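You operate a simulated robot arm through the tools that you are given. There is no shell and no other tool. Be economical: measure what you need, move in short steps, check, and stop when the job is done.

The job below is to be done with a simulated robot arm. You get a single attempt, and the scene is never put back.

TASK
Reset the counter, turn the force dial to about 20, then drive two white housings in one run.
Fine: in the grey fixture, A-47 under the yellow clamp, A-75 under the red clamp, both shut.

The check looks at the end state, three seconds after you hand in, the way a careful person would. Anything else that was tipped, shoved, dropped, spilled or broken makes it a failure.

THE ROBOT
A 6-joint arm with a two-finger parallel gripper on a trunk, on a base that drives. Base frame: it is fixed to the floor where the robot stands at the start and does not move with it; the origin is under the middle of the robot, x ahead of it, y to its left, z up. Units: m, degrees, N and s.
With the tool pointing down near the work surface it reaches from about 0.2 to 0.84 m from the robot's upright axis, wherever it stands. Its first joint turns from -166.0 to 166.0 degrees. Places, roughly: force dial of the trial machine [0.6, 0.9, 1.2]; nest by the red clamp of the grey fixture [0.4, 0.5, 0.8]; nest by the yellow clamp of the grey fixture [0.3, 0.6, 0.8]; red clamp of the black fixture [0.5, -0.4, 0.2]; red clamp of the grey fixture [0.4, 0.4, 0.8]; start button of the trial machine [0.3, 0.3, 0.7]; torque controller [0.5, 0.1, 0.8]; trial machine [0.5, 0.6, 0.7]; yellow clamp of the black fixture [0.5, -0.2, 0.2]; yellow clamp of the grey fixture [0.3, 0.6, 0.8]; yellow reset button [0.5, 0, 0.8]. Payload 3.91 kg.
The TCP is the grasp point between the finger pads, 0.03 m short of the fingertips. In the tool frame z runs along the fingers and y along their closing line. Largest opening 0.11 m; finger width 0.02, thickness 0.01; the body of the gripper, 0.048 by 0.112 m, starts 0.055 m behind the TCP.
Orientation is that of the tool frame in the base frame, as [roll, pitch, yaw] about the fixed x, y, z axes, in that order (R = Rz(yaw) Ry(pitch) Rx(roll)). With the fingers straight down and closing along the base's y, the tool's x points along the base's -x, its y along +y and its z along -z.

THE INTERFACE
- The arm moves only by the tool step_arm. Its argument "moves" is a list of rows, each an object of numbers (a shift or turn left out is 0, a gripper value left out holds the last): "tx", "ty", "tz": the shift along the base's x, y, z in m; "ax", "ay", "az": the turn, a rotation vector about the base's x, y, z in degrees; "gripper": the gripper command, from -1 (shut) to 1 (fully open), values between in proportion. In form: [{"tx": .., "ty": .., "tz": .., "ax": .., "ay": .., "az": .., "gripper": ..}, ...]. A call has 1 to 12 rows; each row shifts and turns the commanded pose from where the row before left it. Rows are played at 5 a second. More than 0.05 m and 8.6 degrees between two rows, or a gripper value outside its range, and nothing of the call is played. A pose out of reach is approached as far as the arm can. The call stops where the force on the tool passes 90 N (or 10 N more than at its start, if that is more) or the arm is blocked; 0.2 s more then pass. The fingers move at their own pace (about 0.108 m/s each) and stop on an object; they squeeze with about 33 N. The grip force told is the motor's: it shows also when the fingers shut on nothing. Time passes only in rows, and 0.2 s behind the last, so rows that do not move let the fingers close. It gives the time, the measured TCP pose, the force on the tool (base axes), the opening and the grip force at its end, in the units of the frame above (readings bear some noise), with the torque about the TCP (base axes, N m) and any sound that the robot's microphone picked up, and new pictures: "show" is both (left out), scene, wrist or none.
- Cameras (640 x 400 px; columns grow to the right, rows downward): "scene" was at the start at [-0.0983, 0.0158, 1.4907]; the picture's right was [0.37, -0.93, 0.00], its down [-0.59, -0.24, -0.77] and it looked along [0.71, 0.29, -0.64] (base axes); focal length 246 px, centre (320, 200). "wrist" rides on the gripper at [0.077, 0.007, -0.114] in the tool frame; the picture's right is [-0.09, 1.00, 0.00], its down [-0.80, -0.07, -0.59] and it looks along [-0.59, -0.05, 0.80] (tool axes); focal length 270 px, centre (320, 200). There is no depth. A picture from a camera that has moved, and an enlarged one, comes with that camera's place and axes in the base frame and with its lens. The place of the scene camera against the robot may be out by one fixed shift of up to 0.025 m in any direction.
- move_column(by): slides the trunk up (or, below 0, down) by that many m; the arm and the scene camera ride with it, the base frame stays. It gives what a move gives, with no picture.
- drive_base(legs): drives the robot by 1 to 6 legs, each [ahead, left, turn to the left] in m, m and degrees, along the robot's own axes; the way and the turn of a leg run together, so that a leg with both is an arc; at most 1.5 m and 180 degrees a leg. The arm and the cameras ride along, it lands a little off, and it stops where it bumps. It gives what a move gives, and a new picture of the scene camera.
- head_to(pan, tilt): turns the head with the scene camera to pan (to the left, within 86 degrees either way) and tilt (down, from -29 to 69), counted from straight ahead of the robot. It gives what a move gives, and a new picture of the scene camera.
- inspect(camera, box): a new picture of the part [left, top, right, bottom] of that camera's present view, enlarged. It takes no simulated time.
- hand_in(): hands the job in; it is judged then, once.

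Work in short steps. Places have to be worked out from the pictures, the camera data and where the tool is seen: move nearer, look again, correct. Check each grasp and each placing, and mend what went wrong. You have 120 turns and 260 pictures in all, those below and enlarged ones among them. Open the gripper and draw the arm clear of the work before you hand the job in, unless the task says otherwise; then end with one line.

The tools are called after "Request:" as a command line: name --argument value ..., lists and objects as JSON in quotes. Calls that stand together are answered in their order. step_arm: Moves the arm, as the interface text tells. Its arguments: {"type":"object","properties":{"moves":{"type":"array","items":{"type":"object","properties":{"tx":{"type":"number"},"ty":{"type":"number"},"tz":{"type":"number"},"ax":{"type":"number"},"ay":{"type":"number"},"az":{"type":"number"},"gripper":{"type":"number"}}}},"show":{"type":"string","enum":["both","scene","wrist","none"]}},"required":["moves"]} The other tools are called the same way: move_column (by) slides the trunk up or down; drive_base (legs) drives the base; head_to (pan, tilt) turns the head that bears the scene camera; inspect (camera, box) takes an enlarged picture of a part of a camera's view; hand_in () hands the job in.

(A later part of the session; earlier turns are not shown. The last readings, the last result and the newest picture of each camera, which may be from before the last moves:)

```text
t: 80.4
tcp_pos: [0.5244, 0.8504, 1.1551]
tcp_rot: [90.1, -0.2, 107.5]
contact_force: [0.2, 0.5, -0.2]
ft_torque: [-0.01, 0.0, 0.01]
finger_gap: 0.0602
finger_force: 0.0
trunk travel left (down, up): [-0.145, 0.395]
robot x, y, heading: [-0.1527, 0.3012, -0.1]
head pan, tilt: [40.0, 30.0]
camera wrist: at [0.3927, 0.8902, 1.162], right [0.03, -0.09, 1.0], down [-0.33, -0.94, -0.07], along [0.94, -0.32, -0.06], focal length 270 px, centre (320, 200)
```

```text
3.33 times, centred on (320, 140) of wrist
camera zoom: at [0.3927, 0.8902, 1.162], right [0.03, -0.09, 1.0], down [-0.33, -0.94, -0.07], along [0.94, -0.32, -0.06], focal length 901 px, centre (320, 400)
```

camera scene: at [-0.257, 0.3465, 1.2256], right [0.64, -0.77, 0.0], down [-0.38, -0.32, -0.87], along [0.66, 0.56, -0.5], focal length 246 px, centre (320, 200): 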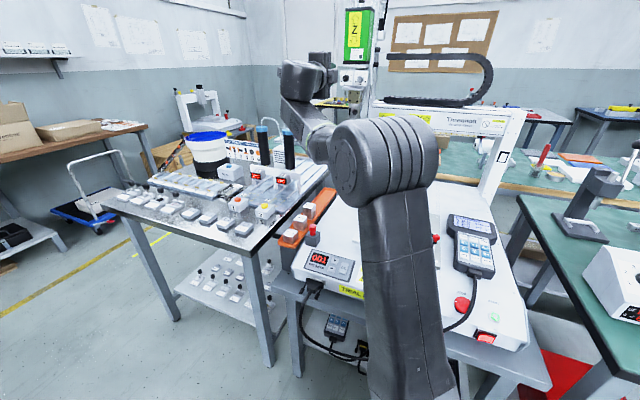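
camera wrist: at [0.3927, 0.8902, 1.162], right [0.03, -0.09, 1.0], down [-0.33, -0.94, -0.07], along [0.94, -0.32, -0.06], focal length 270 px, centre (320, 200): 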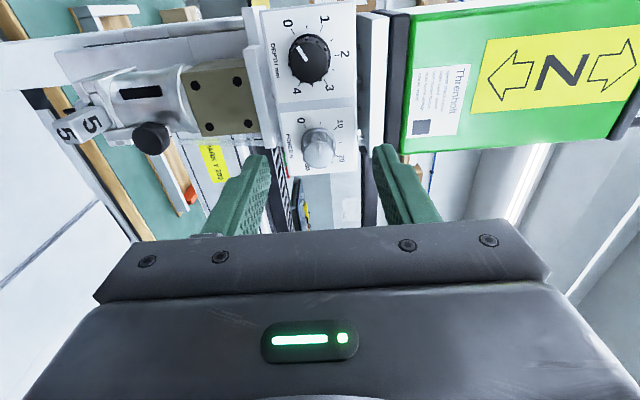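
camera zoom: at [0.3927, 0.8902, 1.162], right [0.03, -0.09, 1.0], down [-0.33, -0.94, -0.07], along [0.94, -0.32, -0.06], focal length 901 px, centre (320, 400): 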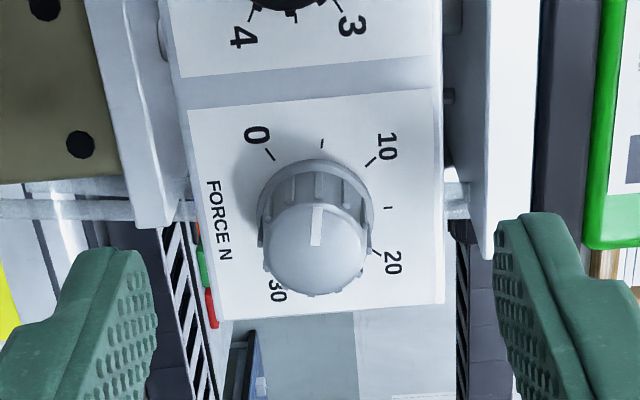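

Knob axis is within ~2 mm. I pre-rotate the gripper counter-clockwise ~60° so one grasp can do most of the turn.

Request:
step_arm --moves '[{"ax": -8.1, "ay": -2.55}, {"ax": -8.1, "ay": -2.55}, {"ax": -8.1, "ay": -2.55}, {"ax": -8.1, "ay": -2.55}, {"ax": -8.1, "ay": -2.55}, {"ax": -8.1, "ay": -2.55}, {"ax": -8.1, "ay": -2.55}, {}]' --show "wrist"

Request:
inspect --camera "wrist" --box '[250, 80, 390, 200]'

```text
t: 82.2
tcp_pos: [0.5224, 0.8503, 1.1547]
tcp_rot: [90.0, 59.4, 107.5]
contact_force: [-0.1, 0.7, 0.5]
ft_torque: [0.02, -0.02, 0.01]
finger_gap: 0.0603
finger_force: 0.0
trunk travel left (down, up): [-0.145, 0.395]
robot x, y, heading: [-0.1467, 0.3034, -0.1]
head pan, tilt: [40.0, 30.0]
camera wrist: at [0.4012, 0.8601, 1.0921], right [-0.24, 0.78, 0.58], down [-0.43, -0.63, 0.65], along [0.87, -0.09, 0.48], focal length 270 px, centre (320, 200)
```

wrist: 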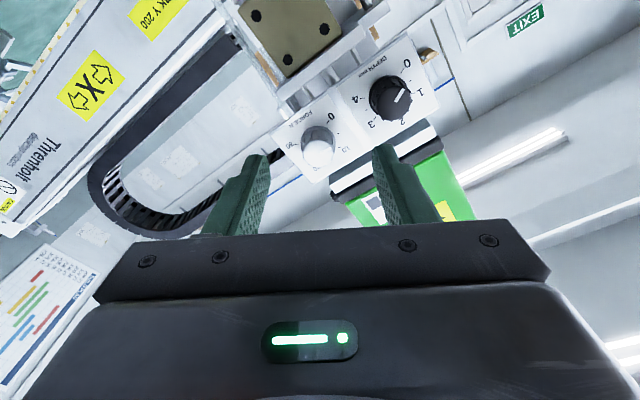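

```text
3.33 times, centred on (320, 140) of wrist
camera zoom: at [0.4012, 0.8601, 1.0921], right [-0.24, 0.78, 0.58], down [-0.43, -0.63, 0.65], along [0.87, -0.09, 0.48], focal length 901 px, centre (320, 400)
```

zoom: 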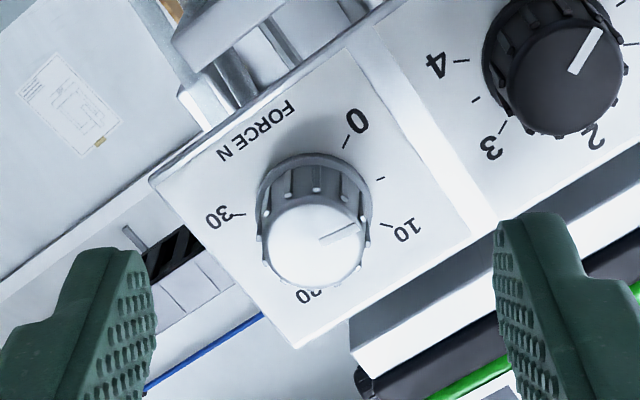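

The knob stays centred after rotating, so the axis is right; the pointer is exactly on 5 and the panel is ~25 mm beyond the tips. I advance 21 mm and grip.

Request:
step_arm --moves '[{"tx": 0.01, "ty": 0.0031}, {"tx": 0.01, "ty": 0.0031}, {}, {"gripper": -1}, {}, {}]' --show "wrist"

Request:
inspect --camera "wrist" --box '[250, 80, 390, 200]'

```text
t: 83.6
tcp_pos: [0.5426, 0.8556, 1.1542]
tcp_rot: [90.1, 59.3, 107.5]
contact_force: [-2.4, -5.2, -5.0]
ft_torque: [0.0, 0.04, -0.09]
finger_gap: 0.0203
finger_force: 44.7
trunk travel left (down, up): [-0.145, 0.395]
robot x, y, heading: [-0.1509, 0.3043, -0.3]
head pan, tilt: [40.0, 30.0]
camera wrist: at [0.4217, 0.8663, 1.0909], right [-0.24, 0.77, 0.58], down [-0.43, -0.63, 0.65], along [0.87, -0.09, 0.48], focal length 270 px, centre (320, 200)
```

wrist: 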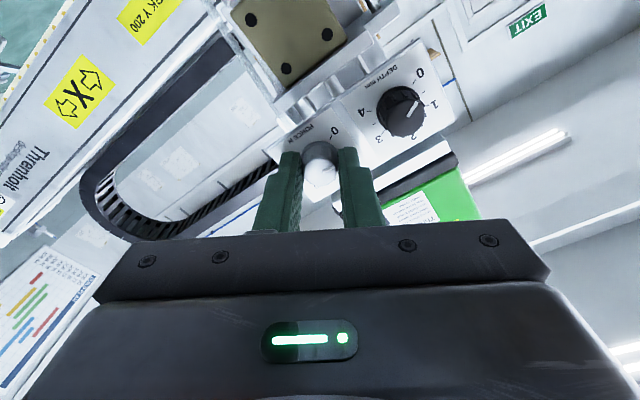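

```text
3.33 times, centred on (320, 140) of wrist
camera zoom: at [0.4217, 0.8663, 1.0909], right [-0.24, 0.77, 0.58], down [-0.43, -0.63, 0.65], along [0.87, -0.09, 0.48], focal length 901 px, centre (320, 400)
```

zoom: 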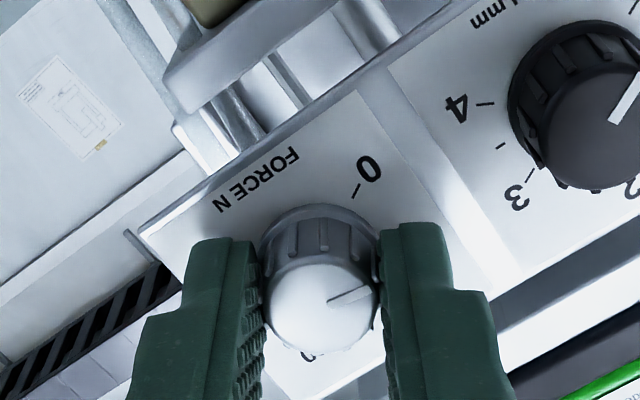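

Knob gripped (20 mm gap). I turn it clockwise (+ about the machine's depth axis), first part.

Request:
step_arm --moves '[{"ax": 8.0, "ay": 2.52}, {"ax": 8.0, "ay": 2.52}, {"ax": 8.0, "ay": 2.52}, {"ax": 8.0, "ay": 2.52}, {"ax": 8.0, "ay": 2.52}, {"ax": 8.0, "ay": 2.52}, {"ax": 8.0, "ay": 2.52}, {"ax": 8.0, "ay": 2.52}, {}]' --show "wrist"

Request:
inspect --camera "wrist" --box '[250, 80, 390, 200]'

```text
t: 85.6
tcp_pos: [0.5417, 0.8567, 1.1545]
tcp_rot: [90.1, -7.8, 107.4]
contact_force: [-7.6, -8.7, -13.7]
ft_torque: [-0.1, 0.23, -0.1]
finger_gap: 0.0204
finger_force: 44.9
trunk travel left (down, up): [-0.145, 0.395]
robot x, y, heading: [-0.1526, 0.3038, 0.1]
head pan, tilt: [40.0, 30.0]
camera wrist: at [0.4127, 0.8951, 1.1717], right [0.07, -0.21, 0.97], down [-0.33, -0.93, -0.18], along [0.94, -0.31, -0.14], focal length 270 px, centre (320, 200)
```

wrist: 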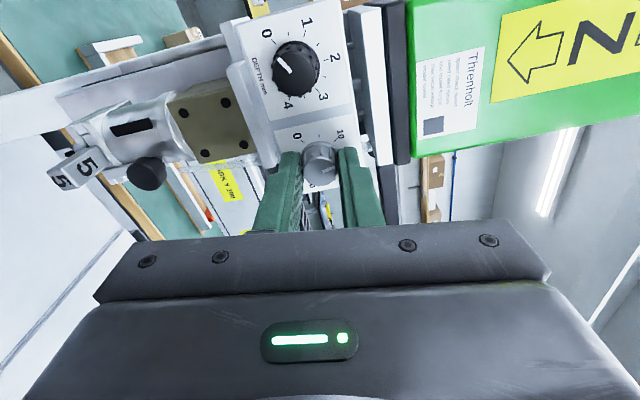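

```text
3.33 times, centred on (320, 140) of wrist
camera zoom: at [0.4127, 0.8951, 1.1717], right [0.07, -0.21, 0.97], down [-0.33, -0.93, -0.18], along [0.94, -0.31, -0.14], focal length 901 px, centre (320, 400)
```

zoom: 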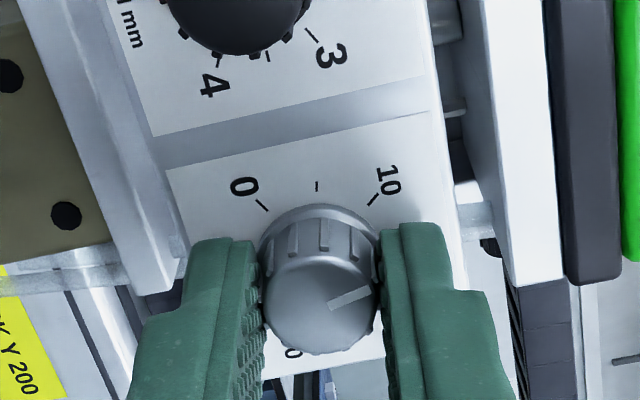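

The pointer turns with the gripper (67° so far). Another 68° to go.

Request:
step_arm --moves '[{"ax": 8.1, "ay": 2.55}, {"ax": 8.1, "ay": 2.55}, {"ax": 8.1, "ay": 2.55}, {"ax": 8.1, "ay": 2.55}, {"ax": 8.1, "ay": 2.55}, {"ax": 8.1, "ay": 2.55}, {"ax": 8.1, "ay": 2.55}, {"ax": 8.1, "ay": 2.55}, {}]' --show "wrist"

Request:
inspect --camera "wrist" --box '[250, 80, 390, 200]'

```text
t: 87.6
tcp_pos: [0.5455, 0.862, 1.1594]
tcp_rot: [90.4, -36.0, 107.1]
contact_force: [-36.9, -25.5, -33.2]
ft_torque: [0.21, 0.27, -0.51]
finger_gap: 0.0202
finger_force: 44.7
out of reach, approached as far as the arm can: row 3, 4, 5, 6, 7, 8
trunk travel left (down, up): [-0.145, 0.395]
robot x, y, heading: [-0.1452, 0.3019, -0.0]
head pan, tilt: [40.0, 30.0]
camera wrist: at [0.4202, 0.8834, 1.2115], right [0.2, -0.63, 0.75], down [-0.39, -0.76, -0.52], along [0.9, -0.19, -0.4], focal length 270 px, centre (320, 200)
```

wrist: 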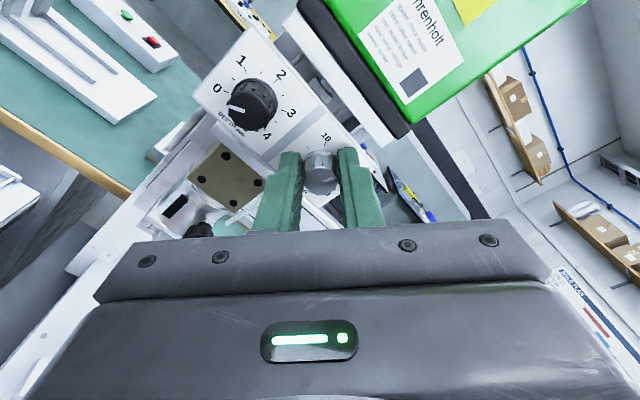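

```text
3.33 times, centred on (320, 140) of wrist
camera zoom: at [0.4202, 0.8834, 1.2115], right [0.2, -0.63, 0.75], down [-0.39, -0.76, -0.52], along [0.9, -0.19, -0.4], focal length 901 px, centre (320, 400)
```

zoom: 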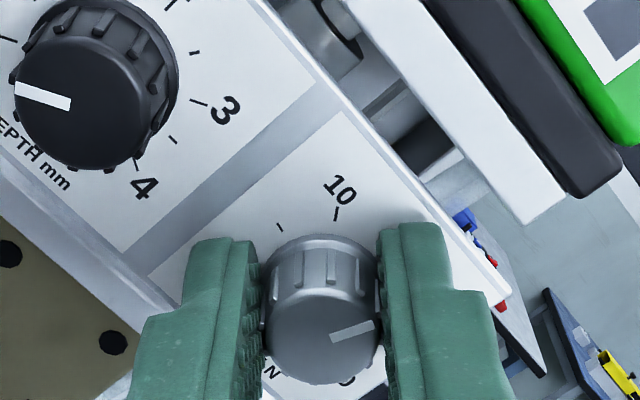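

The wrist hits its limit after ~96°. I release, back off 30 mm, rotate back, and check the pointer.

Request:
step_arm --moves '[{"gripper": 0.1}, {}, {"tx": -0.015, "ty": -0.0048}, {"tx": -0.014, "ty": -0.0044}, {"ax": -8.1, "ay": -2.55}, {"ax": -8.1, "ay": -2.55}, {"ax": -8.1, "ay": -2.55}, {"ax": -8.1, "ay": -2.55}, {"ax": -8.1, "ay": -2.55}, {"ax": -8.1, "ay": -2.55}, {}]' --show "wrist"

Request:
inspect --camera "wrist" --box '[250, 80, 390, 200]'

```text
t: 90.0
tcp_pos: [0.5309, 0.8651, 1.1732]
tcp_rot: [90.3, 15.0, 107.4]
contact_force: [-0.6, -1.1, -3.6]
ft_torque: [0.0, 0.17, -0.05]
finger_gap: 0.0624
finger_force: 2.2
out of reach, approached as far as the arm can: row 3, 4
trunk travel left (down, up): [-0.145, 0.395]
robot x, y, heading: [-0.1516, 0.3012, -0.1]
head pan, tilt: [40.0, 30.0]
camera wrist: at [0.3996, 0.9036, 1.1595], right [-0.05, 0.17, 0.98], down [-0.33, -0.93, 0.14], along [0.94, -0.32, 0.1], focal length 270 px, centre (320, 200)
```

wrist: 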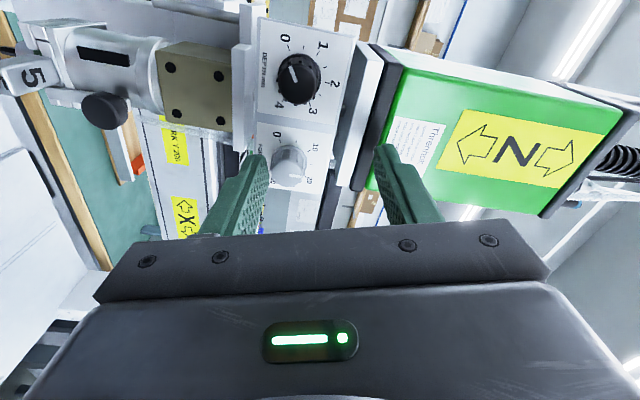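

```text
3.33 times, centred on (320, 140) of wrist
camera zoom: at [0.3996, 0.9036, 1.1595], right [-0.05, 0.17, 0.98], down [-0.33, -0.93, 0.14], along [0.94, -0.32, 0.1], focal length 901 px, centre (320, 400)
```

zoom: 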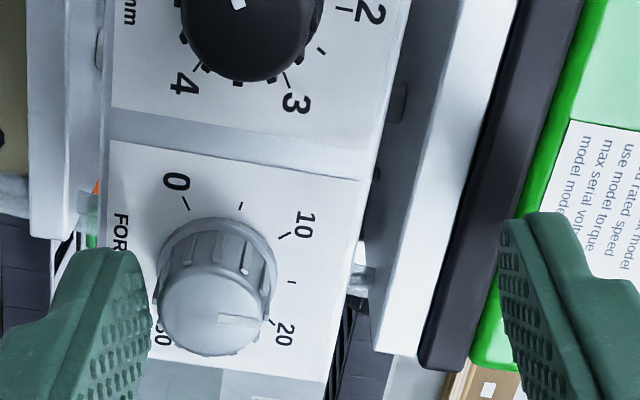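

The pointer reads ~15. The arm drifted off-axis (up and left) at its limit; I back off and recentre on the knob.

Request:
step_arm --moves '[{"tz": -0.009, "ty": -0.006}, {"tz": -0.009, "ty": -0.007}, {"tx": -0.01, "ty": -0.0032}, {}]' --show "wrist"

Request:
inspect --camera "wrist" --box '[250, 80, 390, 200]'

```text
t: 91.0
tcp_pos: [0.5195, 0.8483, 1.1551]
tcp_rot: [90.2, 14.8, 107.3]
contact_force: [-0.5, 0.1, -0.1]
ft_torque: [-0.02, 0.01, 0.01]
finger_gap: 0.0607
finger_force: 0.1
trunk travel left (down, up): [-0.145, 0.395]
robot x, y, heading: [-0.1468, 0.305, -0.2]
head pan, tilt: [40.0, 30.0]
camera wrist: at [0.3893, 0.8872, 1.1416], right [-0.05, 0.16, 0.99], down [-0.33, -0.93, 0.14], along [0.94, -0.32, 0.1], focal length 270 px, centre (320, 200)
```

wrist: 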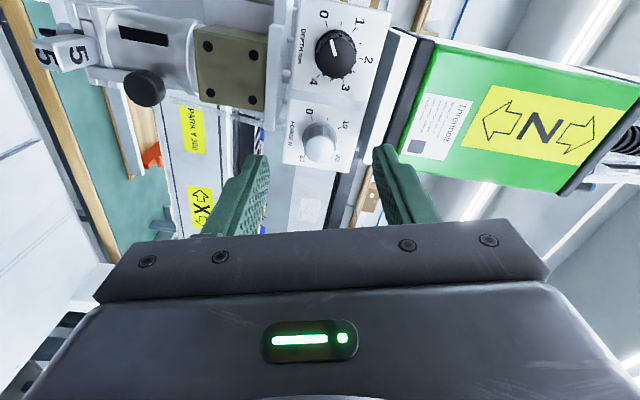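

```text
3.33 times, centred on (320, 140) of wrist
camera zoom: at [0.3893, 0.8872, 1.1416], right [-0.05, 0.16, 0.99], down [-0.33, -0.93, 0.14], along [0.94, -0.32, 0.1], focal length 901 px, centre (320, 400)
```

zoom: 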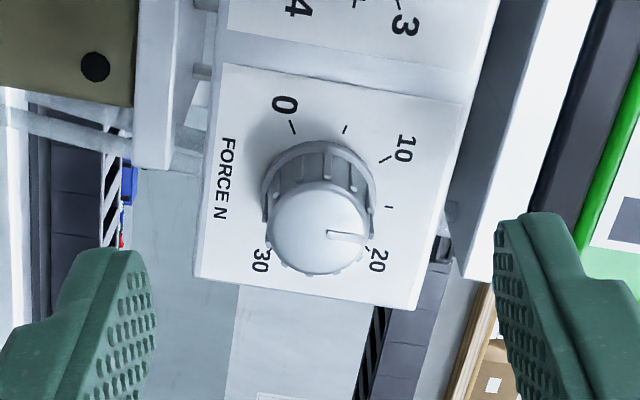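

Centred again, pointer at 15. I rotate back 25° more, advance 24 mm and regrip.

Request:
step_arm --moves '[{"ax": -8.0, "ay": -2.52}, {"ax": -8.0, "ay": -2.52}, {"ax": -8.0, "ay": -2.52}, {"tx": 0.0115, "ty": 0.0036}, {"tx": 0.0115, "ty": 0.0036}, {}, {"gripper": -1}, {}, {}]' --show "wrist"

```text
t: 93.0
tcp_pos: [0.5439, 0.855, 1.1563]
tcp_rot: [90.2, 40.0, 107.2]
contact_force: [-2.4, -5.0, -5.3]
ft_torque: [0.05, -0.2, 0.06]
finger_gap: 0.0203
finger_force: 44.7
trunk travel left (down, up): [-0.145, 0.395]
robot x, y, heading: [-0.1492, 0.3019, -0.1]
head pan, tilt: [40.0, 30.0]
camera wrist: at [0.4162, 0.8819, 1.1113], right [-0.17, 0.55, 0.82], down [-0.37, -0.8, 0.46], along [0.91, -0.23, 0.34], focal length 270 px, centre (320, 200)
```

wrist: 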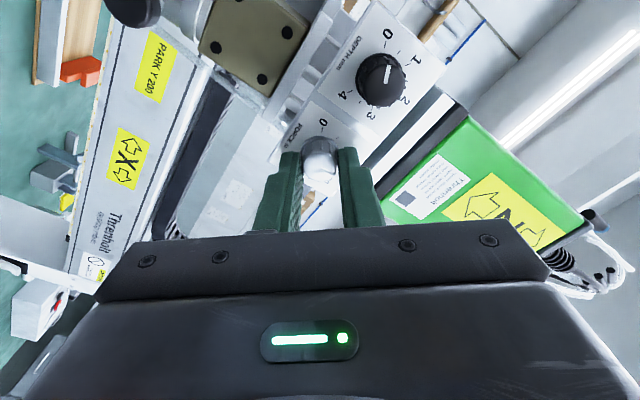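

Gripped; turning +45°.

Request:
step_arm --moves '[{"ax": 7.15, "ay": 2.25}, {"ax": 7.15, "ay": 2.25}, {"ax": 7.15, "ay": 2.25}, {"ax": 7.15, "ay": 2.25}, {"ax": 7.15, "ay": 2.25}, {"ax": 7.15, "ay": 2.25}, {}, {"gripper": 0.1}, {}, {"tx": -0.0115, "ty": -0.0036}, {"tx": -0.0115, "ty": -0.0036}, {}]' --show "wrist"

Request:
inspect --camera "wrist" --box '[250, 80, 390, 200]'

```text
t: 95.6
tcp_pos: [0.5199, 0.8477, 1.1553]
tcp_rot: [90.3, -4.8, 107.3]
contact_force: [0.5, -0.2, 0.9]
ft_torque: [0.0, 0.01, 0.0]
finger_gap: 0.0606
finger_force: 0.0
trunk travel left (down, up): [-0.145, 0.395]
robot x, y, heading: [-0.1449, 0.3009, -0.0]
head pan, tilt: [40.0, 30.0]
camera wrist: at [0.389, 0.8862, 1.1695], right [0.06, -0.16, 0.98], down [-0.33, -0.93, -0.14], along [0.94, -0.32, -0.11], focal length 270 px, centre (320, 200)
```

wrist: 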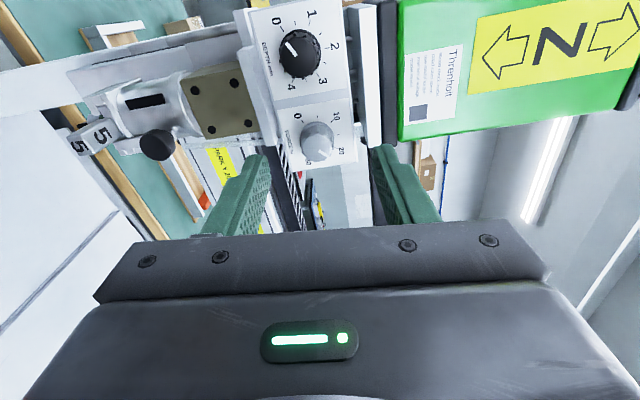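

```text
3.33 times, centred on (320, 140) of wrist
camera zoom: at [0.389, 0.8862, 1.1695], right [0.06, -0.16, 0.98], down [-0.33, -0.93, -0.14], along [0.94, -0.32, -0.11], focal length 901 px, centre (320, 400)
```

zoom: 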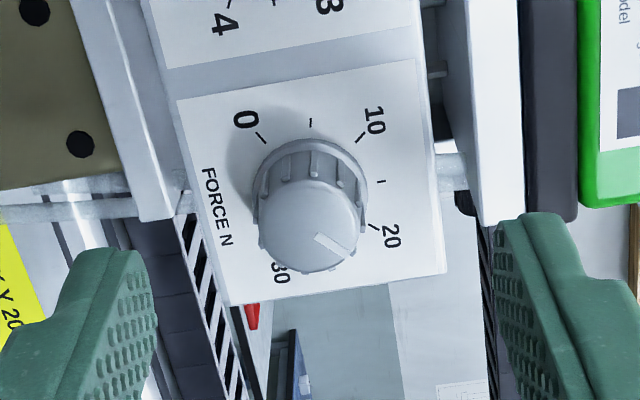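

The pointer sits on the 20 tick. I retract, raise the trunk, and turn the tool back down.

Request:
step_arm --moves '[{"tx": -0.03, "ty": -0.0094}, {"tx": -0.04, "ty": -0.0125}, {"tx": -0.04, "ty": -0.0125}, {}]' --show "none"

Request:
move_column --by 0.28

Request:
step_arm --moves '[{"ax": -2.46, "ay": 7.82, "tz": -0.01, "tx": -0.02}, {"ax": -2.46, "ay": 7.82, "tz": -0.01, "tx": -0.02}, {"ax": -2.46, "ay": 7.82, "tz": -0.01, "tx": -0.02}, {"ax": -2.46, "ay": 7.82, "ty": -0.03}, {"ax": -2.46, "ay": 7.82, "ty": -0.04}, {"ax": -2.46, "ay": 7.82, "ty": -0.04}, {"ax": -2.46, "ay": 7.82, "ty": -0.04}, {"ax": -2.46, "ay": 7.82, "ty": -0.04}, {"ax": -2.46, "ay": 7.82, "ty": -0.04}, {"ax": -2.46, "ay": 7.82, "ty": -0.04}, {"ax": -2.4, "ay": 7.6, "ty": -0.04}, {}]'

```text
t: 96.6
tcp_pos: [0.4181, 0.8188, 1.1734]
tcp_rot: [90.6, -4.7, 107.2]
contact_force: [-0.4, 0.2, 0.0]
ft_torque: [-0.02, 0.01, 0.0]
finger_gap: 0.0605
finger_force: 0.0
out of reach, approached as far as the arm can: row 2, 3
trunk travel left (down, up): [-0.145, 0.395]
robot x, y, heading: [-0.1475, 0.3073, 0.1]
head pan, tilt: [40.0, 30.0]
```

```text
t: 99.4
tcp_pos: [0.4197, 0.819, 1.4536]
tcp_rot: [90.6, -4.7, 107.3]
contact_force: [0.5, -0.7, -0.2]
ft_torque: [-0.01, -0.02, 0.0]
finger_gap: 0.0605
finger_force: 0.0
trunk travel left (down, up): [-0.425, 0.115]
robot x, y, heading: [-0.1453, 0.3042, -0.2]
head pan, tilt: [40.0, 30.0]
```

```text
t: 102.0
tcp_pos: [0.3358, 0.4961, 1.3309]
tcp_rot: [-179.9, 0.1, 102.9]
contact_force: [0.8, 0.3, 0.0]
ft_torque: [-0.02, 0.02, -0.05]
finger_gap: 0.0604
finger_force: 0.1
out of reach, approached as far as the arm can: row 9, 10, 11
trunk travel left (down, up): [-0.425, 0.115]
robot x, y, heading: [-0.1511, 0.3041, -0.1]
head pan, tilt: [40.0, 30.0]
camera scene: at [-0.2568, 0.3465, 1.5056], right [0.64, -0.77, 0.0], down [-0.38, -0.32, -0.87], along [0.66, 0.56, -0.5], focal length 246 px, centre (320, 200)
camera wrist: at [0.3256, 0.5733, 1.4439], right [0.99, 0.13, 0.0], down [0.11, -0.8, 0.6], along [0.08, -0.59, -0.8], focal length 270 px, centre (320, 200)
```

scene: 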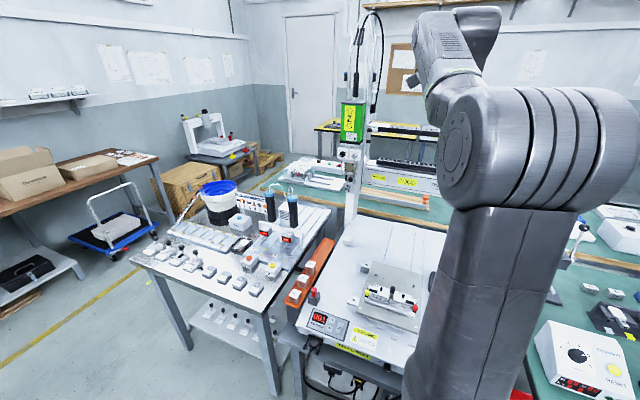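
wrist: 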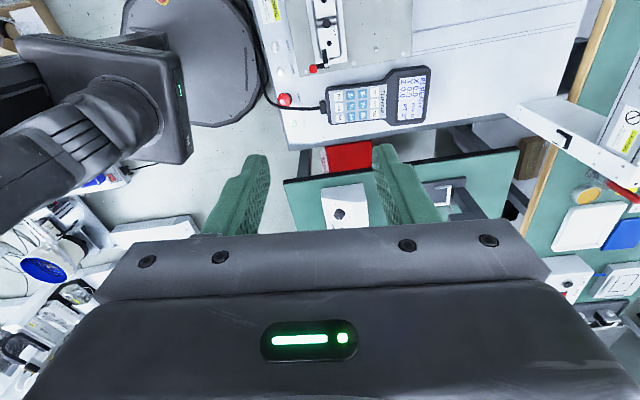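

The fixture is untouched. Before starting, I check the front-panel "TRIAL RUN" label/knob and the fixture.

Request:
inspect --camera "scene" --box '[300, 300, 430, 375]'

Request:
inspect --camera "scene" --box '[355, 270, 425, 320]'

Request:
inspect --camera "wrist" --box '[240, 0, 440, 130]'

Request:
inspect --camera "scene" --box '[335, 135, 375, 160]'

```text
4.92 times, centred on (365, 338) of scene
camera zoom: at [-0.2568, 0.3465, 1.5056], right [0.64, -0.77, 0.0], down [-0.38, -0.32, -0.87], along [0.66, 0.56, -0.5], focal length 1210 px, centre (98, -477)
```

zoom: 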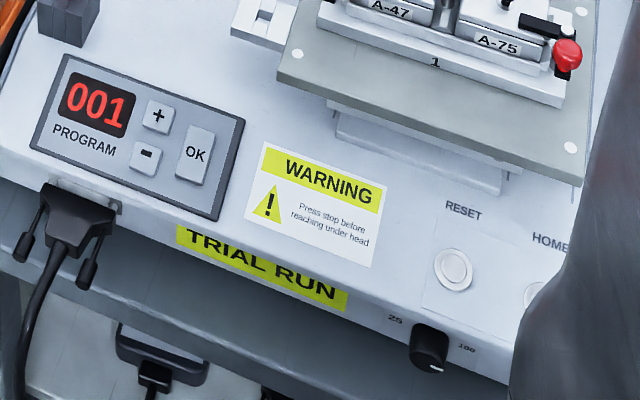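

```text
8.00 times, centred on (390, 295) of scene
camera zoom: at [-0.2568, 0.3465, 1.5056], right [0.64, -0.77, 0.0], down [-0.38, -0.32, -0.87], along [0.66, 0.56, -0.5], focal length 1966 px, centre (-240, -560)
```

zoom: 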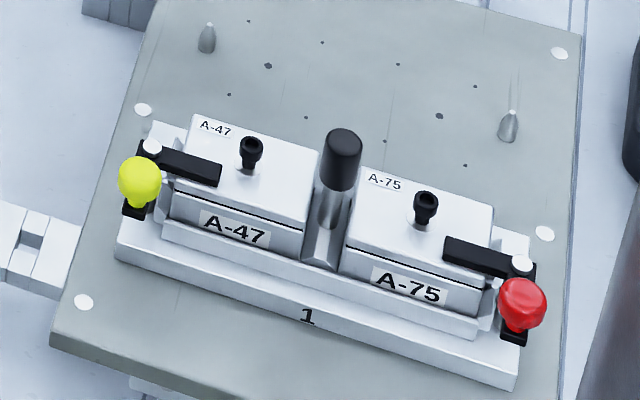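

```text
3.08 times, centred on (340, 65) of wrist
camera zoom: at [0.3256, 0.5733, 1.4439], right [0.99, 0.13, 0.0], down [0.11, -0.8, 0.6], along [0.08, -0.59, -0.8], focal length 832 px, centre (258, 615)
```

zoom: 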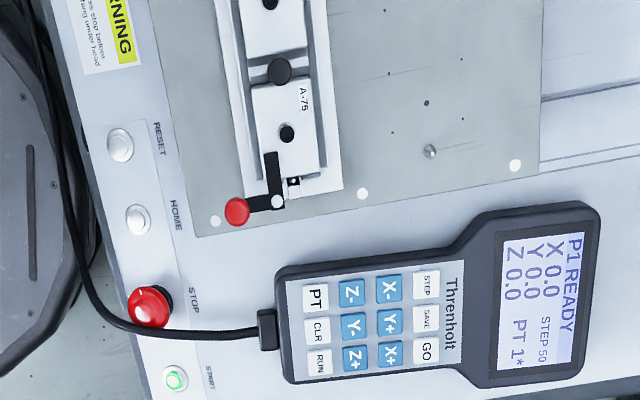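

```text
16.00 times, centred on (355, 148) of scene
camera zoom: at [-0.2568, 0.3465, 1.5056], right [0.64, -0.77, 0.0], down [-0.38, -0.32, -0.87], along [0.66, 0.56, -0.5], focal length 3932 px, centre (-240, 1040)
```

zoom: 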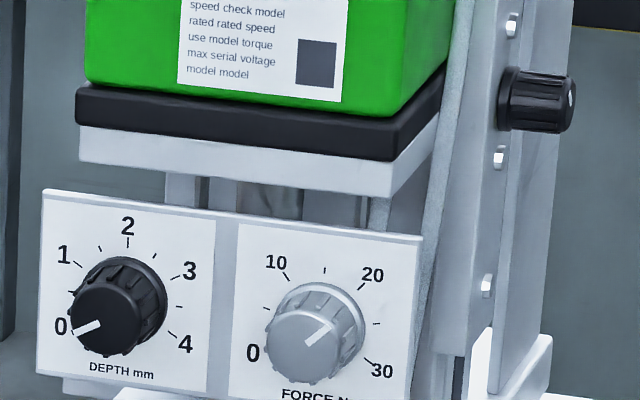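

All set: force at 20, P1 READY, both parts clamped. I move over toward START with the gripper shut.

Request:
step_arm --moves '[{"tx": -0.01, "ty": -0.048, "gripper": -1}, {"tx": -0.015, "ty": -0.045}, {"tx": -0.015, "ty": -0.045}, {"tx": -0.01, "ty": -0.048}, {"tz": -0.05}, {"tz": -0.05}, {"tz": -0.05}, {"tz": -0.05}, {"tz": -0.05}, {"tz": -0.05}, {"tz": -0.05}, {}]' --show "wrist"

Request:
inspect --camera "wrist" --box '[240, 70, 400, 190]'

```text
t: 104.6
tcp_pos: [0.2834, 0.3123, 0.9821]
tcp_rot: [-179.4, 0.2, 102.7]
contact_force: [0.2, 0.1, -0.2]
ft_torque: [0.0, 0.03, -0.01]
finger_gap: 0.0003
finger_force: 32.6
trunk travel left (down, up): [-0.425, 0.115]
robot x, y, heading: [-0.1484, 0.3039, -0.1]
head pan, tilt: [40.0, 30.0]
camera wrist: at [0.2743, 0.3901, 1.0965], right [0.99, 0.13, -0.01], down [0.11, -0.79, 0.6], along [0.07, -0.59, -0.8], focal length 270 px, centre (320, 200)
```

wrist: 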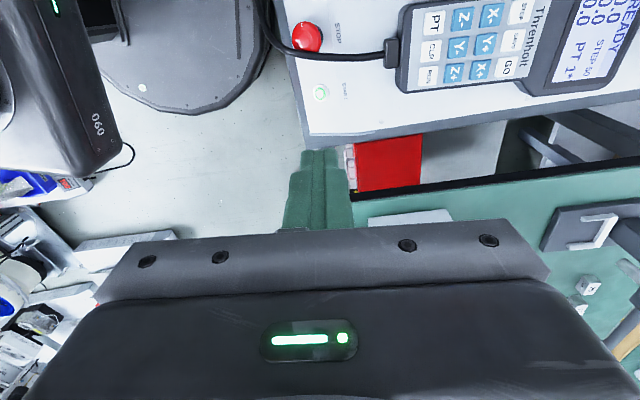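

```text
3.33 times, centred on (320, 130) of wrist
camera zoom: at [0.2743, 0.3901, 1.0965], right [0.99, 0.13, -0.01], down [0.11, -0.79, 0.6], along [0.07, -0.59, -0.8], focal length 901 px, centre (320, 433)
```

zoom: 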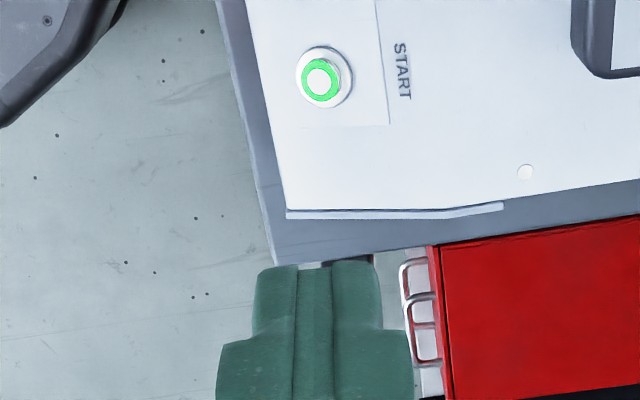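

START resolves to about (0.2855, 0.278, 0.684). I move above it.

Request:
step_arm --moves '[{"tx": 0.002, "ty": -0.034}, {"tz": -0.05}, {"tz": -0.05}, {"tz": -0.05}, {"tz": -0.04}, {}]' --show "wrist"

Request:
inspect --camera "wrist" --box '[240, 70, 400, 190]'

```text
t: 106.0
tcp_pos: [0.2843, 0.273, 0.7938]
tcp_rot: [-179.3, 0.1, 102.6]
contact_force: [0.0, 0.5, -0.2]
ft_torque: [0.02, -0.01, -0.02]
finger_gap: 0.0
finger_force: 33.3
trunk travel left (down, up): [-0.425, 0.115]
robot x, y, heading: [-0.1464, 0.3021, -0.1]
head pan, tilt: [40.0, 30.0]
camera wrist: at [0.276, 0.3507, 0.9081], right [0.99, 0.13, -0.01], down [0.11, -0.79, 0.6], along [0.07, -0.59, -0.8], focal length 270 px, centre (320, 200)
```

wrist: 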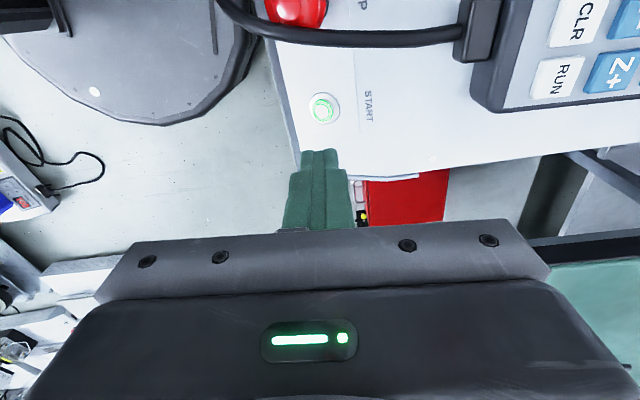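

```text
3.33 times, centred on (320, 130) of wrist
camera zoom: at [0.276, 0.3507, 0.9081], right [0.99, 0.13, -0.01], down [0.11, -0.79, 0.6], along [0.07, -0.59, -0.8], focal length 901 px, centre (320, 433)
```

zoom: 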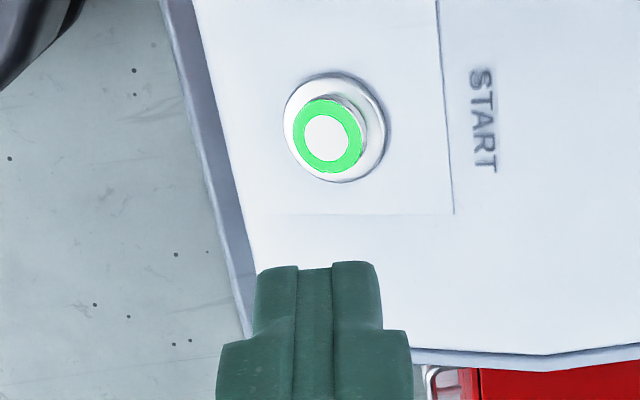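

I step down 40 mm more and remeasure the button height.

Request:
step_arm --moves '[{"tz": -0.03}, {"tz": -0.01}, {}]' --show "none"

Request:
inspect --camera "wrist" --box '[240, 70, 400, 190]'

```text
t: 106.8
tcp_pos: [0.2859, 0.2728, 0.7544]
tcp_rot: [-179.4, 0.3, 102.8]
contact_force: [0.0, 0.5, 0.3]
ft_torque: [-0.03, 0.02, -0.03]
finger_gap: 0.0001
finger_force: 33.2
trunk travel left (down, up): [-0.425, 0.115]
robot x, y, heading: [-0.1487, 0.3053, -0.2]
head pan, tilt: [40.0, 30.0]
```

```text
3.33 times, centred on (320, 130) of wrist
camera zoom: at [0.2769, 0.3517, 0.8676], right [0.99, 0.13, -0.01], down [0.11, -0.79, 0.6], along [0.07, -0.59, -0.8], focal length 901 px, centre (320, 433)
```

zoom: 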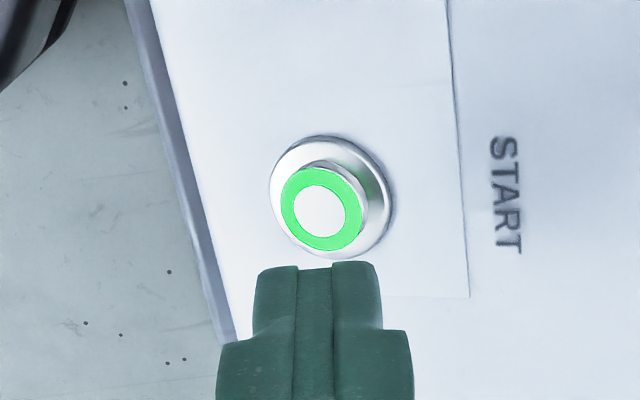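

Estimates bracket the button centre at y ≈ 0.278–0.285; I shift 6 mm that way, lower a bit more and look again.

Request:
step_arm --moves '[{"ty": 0.006, "tz": -0.008}, {}]' --show "none"

Request:
inspect --camera "wrist" --box '[240, 70, 400, 190]'

Request:
inspect --camera "scene" --box '[400, 300, 520, 390]'

```text
t: 107.4
tcp_pos: [0.2862, 0.2808, 0.7455]
tcp_rot: [-179.5, 0.2, 102.7]
contact_force: [0.7, -0.2, 0.3]
ft_torque: [0.0, 0.0, 0.0]
finger_gap: 0.0
finger_force: 33.4
trunk travel left (down, up): [-0.425, 0.115]
robot x, y, heading: [-0.149, 0.3045, -0.2]
head pan, tilt: [40.0, 30.0]
```

```text
3.33 times, centred on (320, 130) of wrist
camera zoom: at [0.2778, 0.3586, 0.8595], right [0.99, 0.13, -0.01], down [0.11, -0.79, 0.6], along [0.07, -0.59, -0.8], focal length 901 px, centre (320, 433)
```

zoom: 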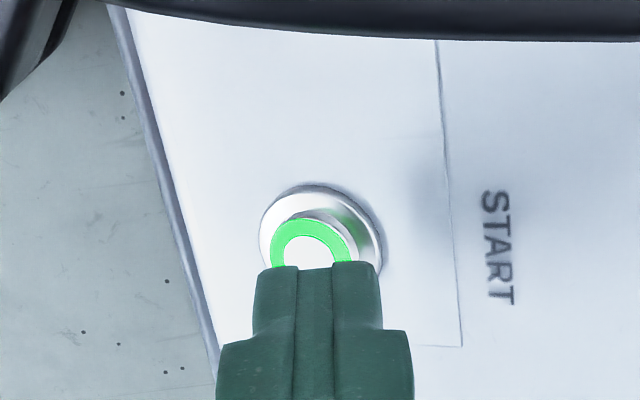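

```text
4.44 times, centred on (460, 345) of scene
camera zoom: at [-0.2568, 0.3465, 1.5056], right [0.64, -0.77, 0.0], down [-0.38, -0.32, -0.87], along [0.66, 0.56, -0.5], focal length 1092 px, centre (-302, -444)
```

zoom: 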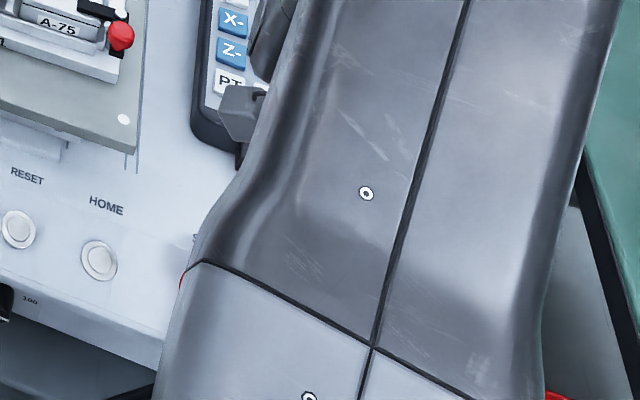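

The fingertips are now right over the button within a few mm. I press down in small steps until it clicks.

Request:
step_arm --moves '[{"tz": -0.004}, {"tz": -0.004}, {"tz": -0.003}, {"tz": -0.003}, {"tz": -0.003}, {"tz": -0.003}]' --show "wrist"

```text
t: 108.8
tcp_pos: [0.2863, 0.2821, 0.7278]
tcp_rot: [-179.7, 0.3, 102.7]
contact_force: [4.1, -0.8, 31.2]
ft_torque: [0.24, -0.33, -0.07]
finger_gap: 0.0
finger_force: 33.1
trunk travel left (down, up): [-0.425, 0.115]
robot x, y, heading: [-0.1511, 0.3044, -0.1]
head pan, tilt: [40.0, 30.0]
heard: click
camera wrist: at [0.2776, 0.3599, 0.8418], right [0.99, 0.13, -0.01], down [0.11, -0.79, 0.6], along [0.08, -0.59, -0.8], focal length 270 px, centre (320, 200)
```

wrist: 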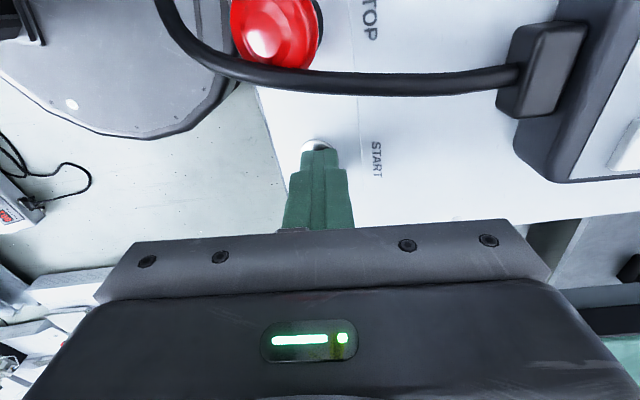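

Clicked. I lift straight off and move away to the right, clear of the gantry.

Request:
step_arm --moves '[{"tz": 0.05}, {"tz": 0.05}, {"tz": 0.05, "gripper": 1}, {"ty": -0.05}, {"ty": -0.05}, {"ty": -0.05}, {}]'

Request:
inspect --camera "scene" --box '[320, 200, 440, 320]'

```text
t: 110.4
tcp_pos: [0.286, 0.134, 0.8779]
tcp_rot: [-179.4, 0.2, 102.8]
contact_force: [0.3, -0.4, 0.4]
ft_torque: [0.02, -0.03, -0.02]
finger_gap: 0.1101
finger_force: 0.0
trunk travel left (down, up): [-0.425, 0.115]
robot x, y, heading: [-0.1488, 0.3066, -0.2]
head pan, tilt: [40.0, 30.0]
camera scene: at [-0.2569, 0.3461, 1.5056], right [0.64, -0.77, 0.0], down [-0.38, -0.32, -0.87], along [0.66, 0.56, -0.5], focal length 246 px, centre (320, 200)
camera wrist: at [0.2779, 0.2116, 0.9915], right [0.99, 0.13, -0.01], down [0.11, -0.79, 0.6], along [0.07, -0.59, -0.8], focal length 270 px, centre (320, 200)
```

scene: 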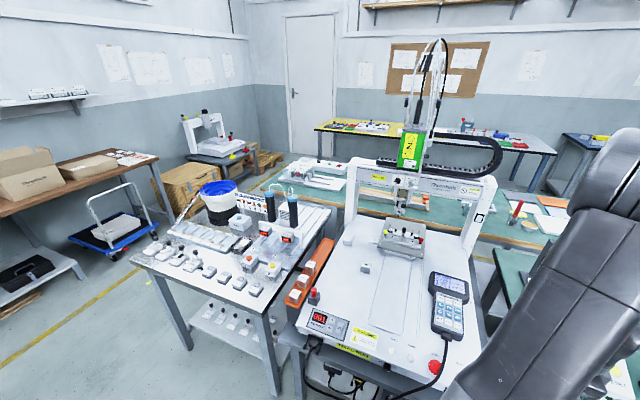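
wrist: 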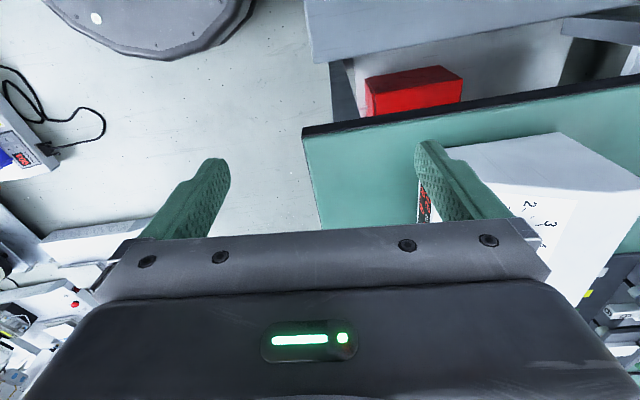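

```text
3.33 times, centred on (380, 260) of scene
camera zoom: at [-0.2569, 0.3461, 1.5056], right [0.64, -0.77, 0.0], down [-0.38, -0.32, -0.87], along [0.66, 0.56, -0.5], focal length 819 px, centre (120, 0)
```

zoom: 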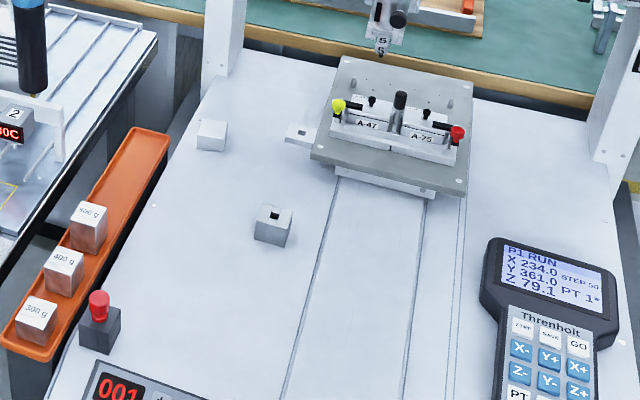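

The machine is running (P1 RUN). I wait and watch.

Request:
step_arm --moves '[{}, {}, {}, {}, {}, {}, {}, {}, {}, {}, {}, {}]' --show "none"

Request:
inspect --camera "scene" --box '[350, 190, 470, 310]'

Request:
step_arm --moves '[{}, {}, {}, {}, {}, {}, {}, {}, {}, {}, {}, {}]' --show "none"

Request:
inspect --camera "scene" --box '[350, 190, 470, 310]'

Request:
step_arm --moves '[{}, {}, {}, {}, {}, {}, {}, {}, {}, {}, {}, {}]' --show "scene"

Request:
inspect --camera "scene" --box '[350, 190, 470, 310]'

```text
t: 113.0
tcp_pos: [0.2859, 0.1353, 0.8771]
tcp_rot: [-179.3, 0.2, 102.6]
contact_force: [0.3, 0.1, -0.4]
ft_torque: [0.0, 0.01, 0.0]
finger_gap: 0.1101
finger_force: 0.2
trunk travel left (down, up): [-0.425, 0.115]
robot x, y, heading: [-0.1511, 0.3023, 0.2]
head pan, tilt: [40.0, 30.0]
```

```text
3.33 times, centred on (410, 250) of scene
camera zoom: at [-0.257, 0.3464, 1.5056], right [0.64, -0.77, 0.0], down [-0.38, -0.32, -0.87], along [0.66, 0.56, -0.5], focal length 819 px, centre (20, 33)
```

zoom: 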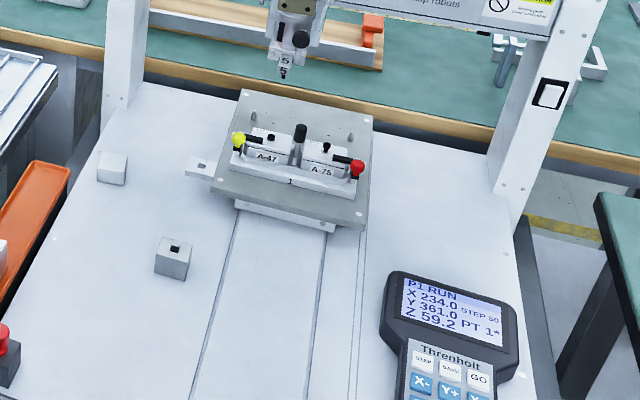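

```text
t: 115.6
tcp_pos: [0.2863, 0.134, 0.8778]
tcp_rot: [-179.3, 0.3, 102.7]
contact_force: [-0.8, 0.5, 0.1]
ft_torque: [0.05, 0.01, -0.02]
finger_gap: 0.1099
finger_force: 0.1
trunk travel left (down, up): [-0.425, 0.115]
robot x, y, heading: [-0.1512, 0.3076, 0.1]
head pan, tilt: [40.0, 30.0]
```

```text
3.33 times, centred on (410, 250) of scene
camera zoom: at [-0.257, 0.3463, 1.5056], right [0.64, -0.77, 0.0], down [-0.38, -0.32, -0.87], along [0.66, 0.56, -0.5], focal length 819 px, centre (20, 33)
```

zoom: 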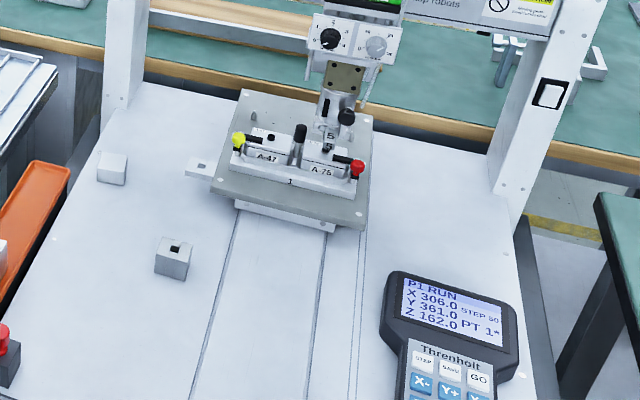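

```text
t: 118.2
tcp_pos: [0.2858, 0.1345, 0.8775]
tcp_rot: [-179.4, 0.2, 102.7]
contact_force: [0.6, -0.5, -0.4]
ft_torque: [0.03, 0.01, 0.01]
finger_gap: 0.1101
finger_force: 0.0
trunk travel left (down, up): [-0.425, 0.115]
robot x, y, heading: [-0.1466, 0.3065, -0.3]
head pan, tilt: [40.0, 30.0]
camera scene: at [-0.257, 0.3463, 1.5056], right [0.64, -0.77, 0.0], down [-0.38, -0.32, -0.87], along [0.66, 0.56, -0.5], focal length 246 px, centre (320, 200)
```

scene: 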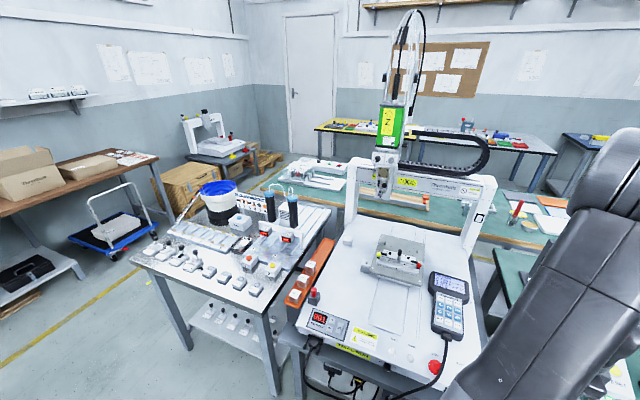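

```text
3.33 times, centred on (410, 250) of scene
camera zoom: at [-0.257, 0.3463, 1.5056], right [0.64, -0.77, 0.0], down [-0.38, -0.32, -0.87], along [0.66, 0.56, -0.5], focal length 819 px, centre (20, 33)
```

zoom: 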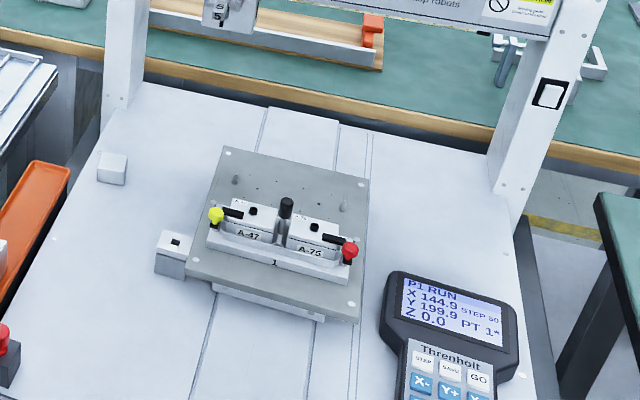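

The head has driven both and is returning. I let it park, then check the screws, counter and state.

Request:
step_arm --moves '[{}, {}, {}, {}, {}, {}, {}, {}, {}, {}, {}, {}]' --show "scene"

Request:
inspect --camera "scene" --box '[355, 265, 425, 315]'

Request:
inspect --camera "scene" --box '[420, 265, 480, 345]'

Request:
inspect --camera "scene" --box '[335, 135, 375, 160]'

```text
t: 120.8
tcp_pos: [0.2867, 0.1344, 0.8776]
tcp_rot: [-179.4, 0.2, 102.7]
contact_force: [0.2, -0.1, -0.2]
ft_torque: [0.0, -0.02, -0.02]
finger_gap: 0.11
finger_force: 0.1
trunk travel left (down, up): [-0.425, 0.115]
robot x, y, heading: [-0.1486, 0.3062, 0.0]
head pan, tilt: [40.0, 30.0]
camera scene: at [-0.257, 0.3463, 1.5056], right [0.64, -0.77, 0.0], down [-0.38, -0.32, -0.87], along [0.66, 0.56, -0.5], focal length 246 px, centre (320, 200)
```

scene: 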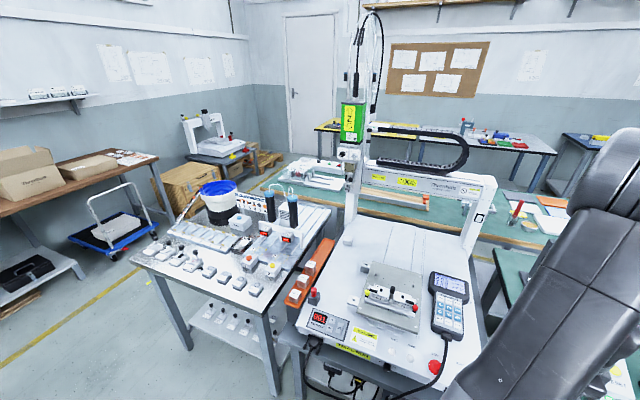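

```text
8.00 times, centred on (390, 290) of scene
camera zoom: at [-0.257, 0.3463, 1.5056], right [0.64, -0.77, 0.0], down [-0.38, -0.32, -0.87], along [0.66, 0.56, -0.5], focal length 1966 px, centre (-240, -520)
```

zoom: 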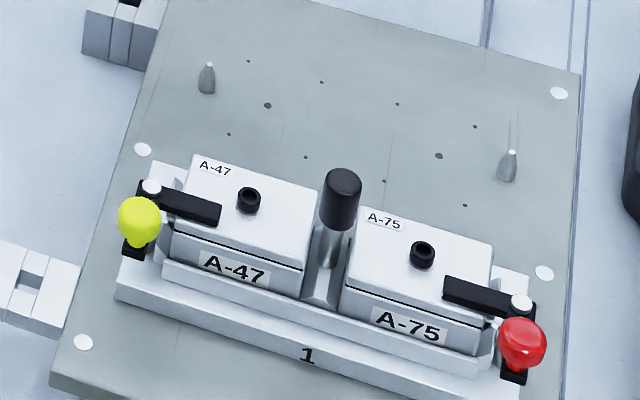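

```text
5.00 times, centred on (450, 305) of scene
camera zoom: at [-0.257, 0.3463, 1.5056], right [0.64, -0.77, 0.0], down [-0.38, -0.32, -0.87], along [0.66, 0.56, -0.5], focal length 1229 px, centre (-330, -325)
```

zoom: 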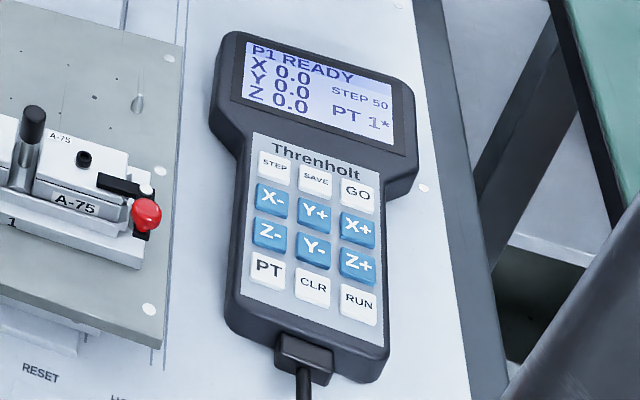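

```text
16.00 times, centred on (355, 148) of scene
camera zoom: at [-0.257, 0.3463, 1.5056], right [0.64, -0.77, 0.0], down [-0.38, -0.32, -0.87], along [0.66, 0.56, -0.5], focal length 3932 px, centre (-240, 1040)
```

zoom: 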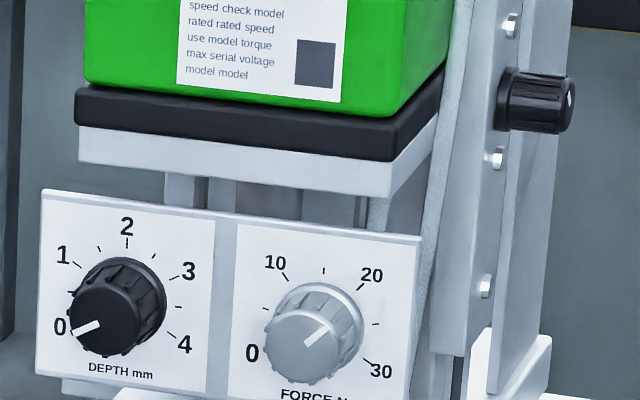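

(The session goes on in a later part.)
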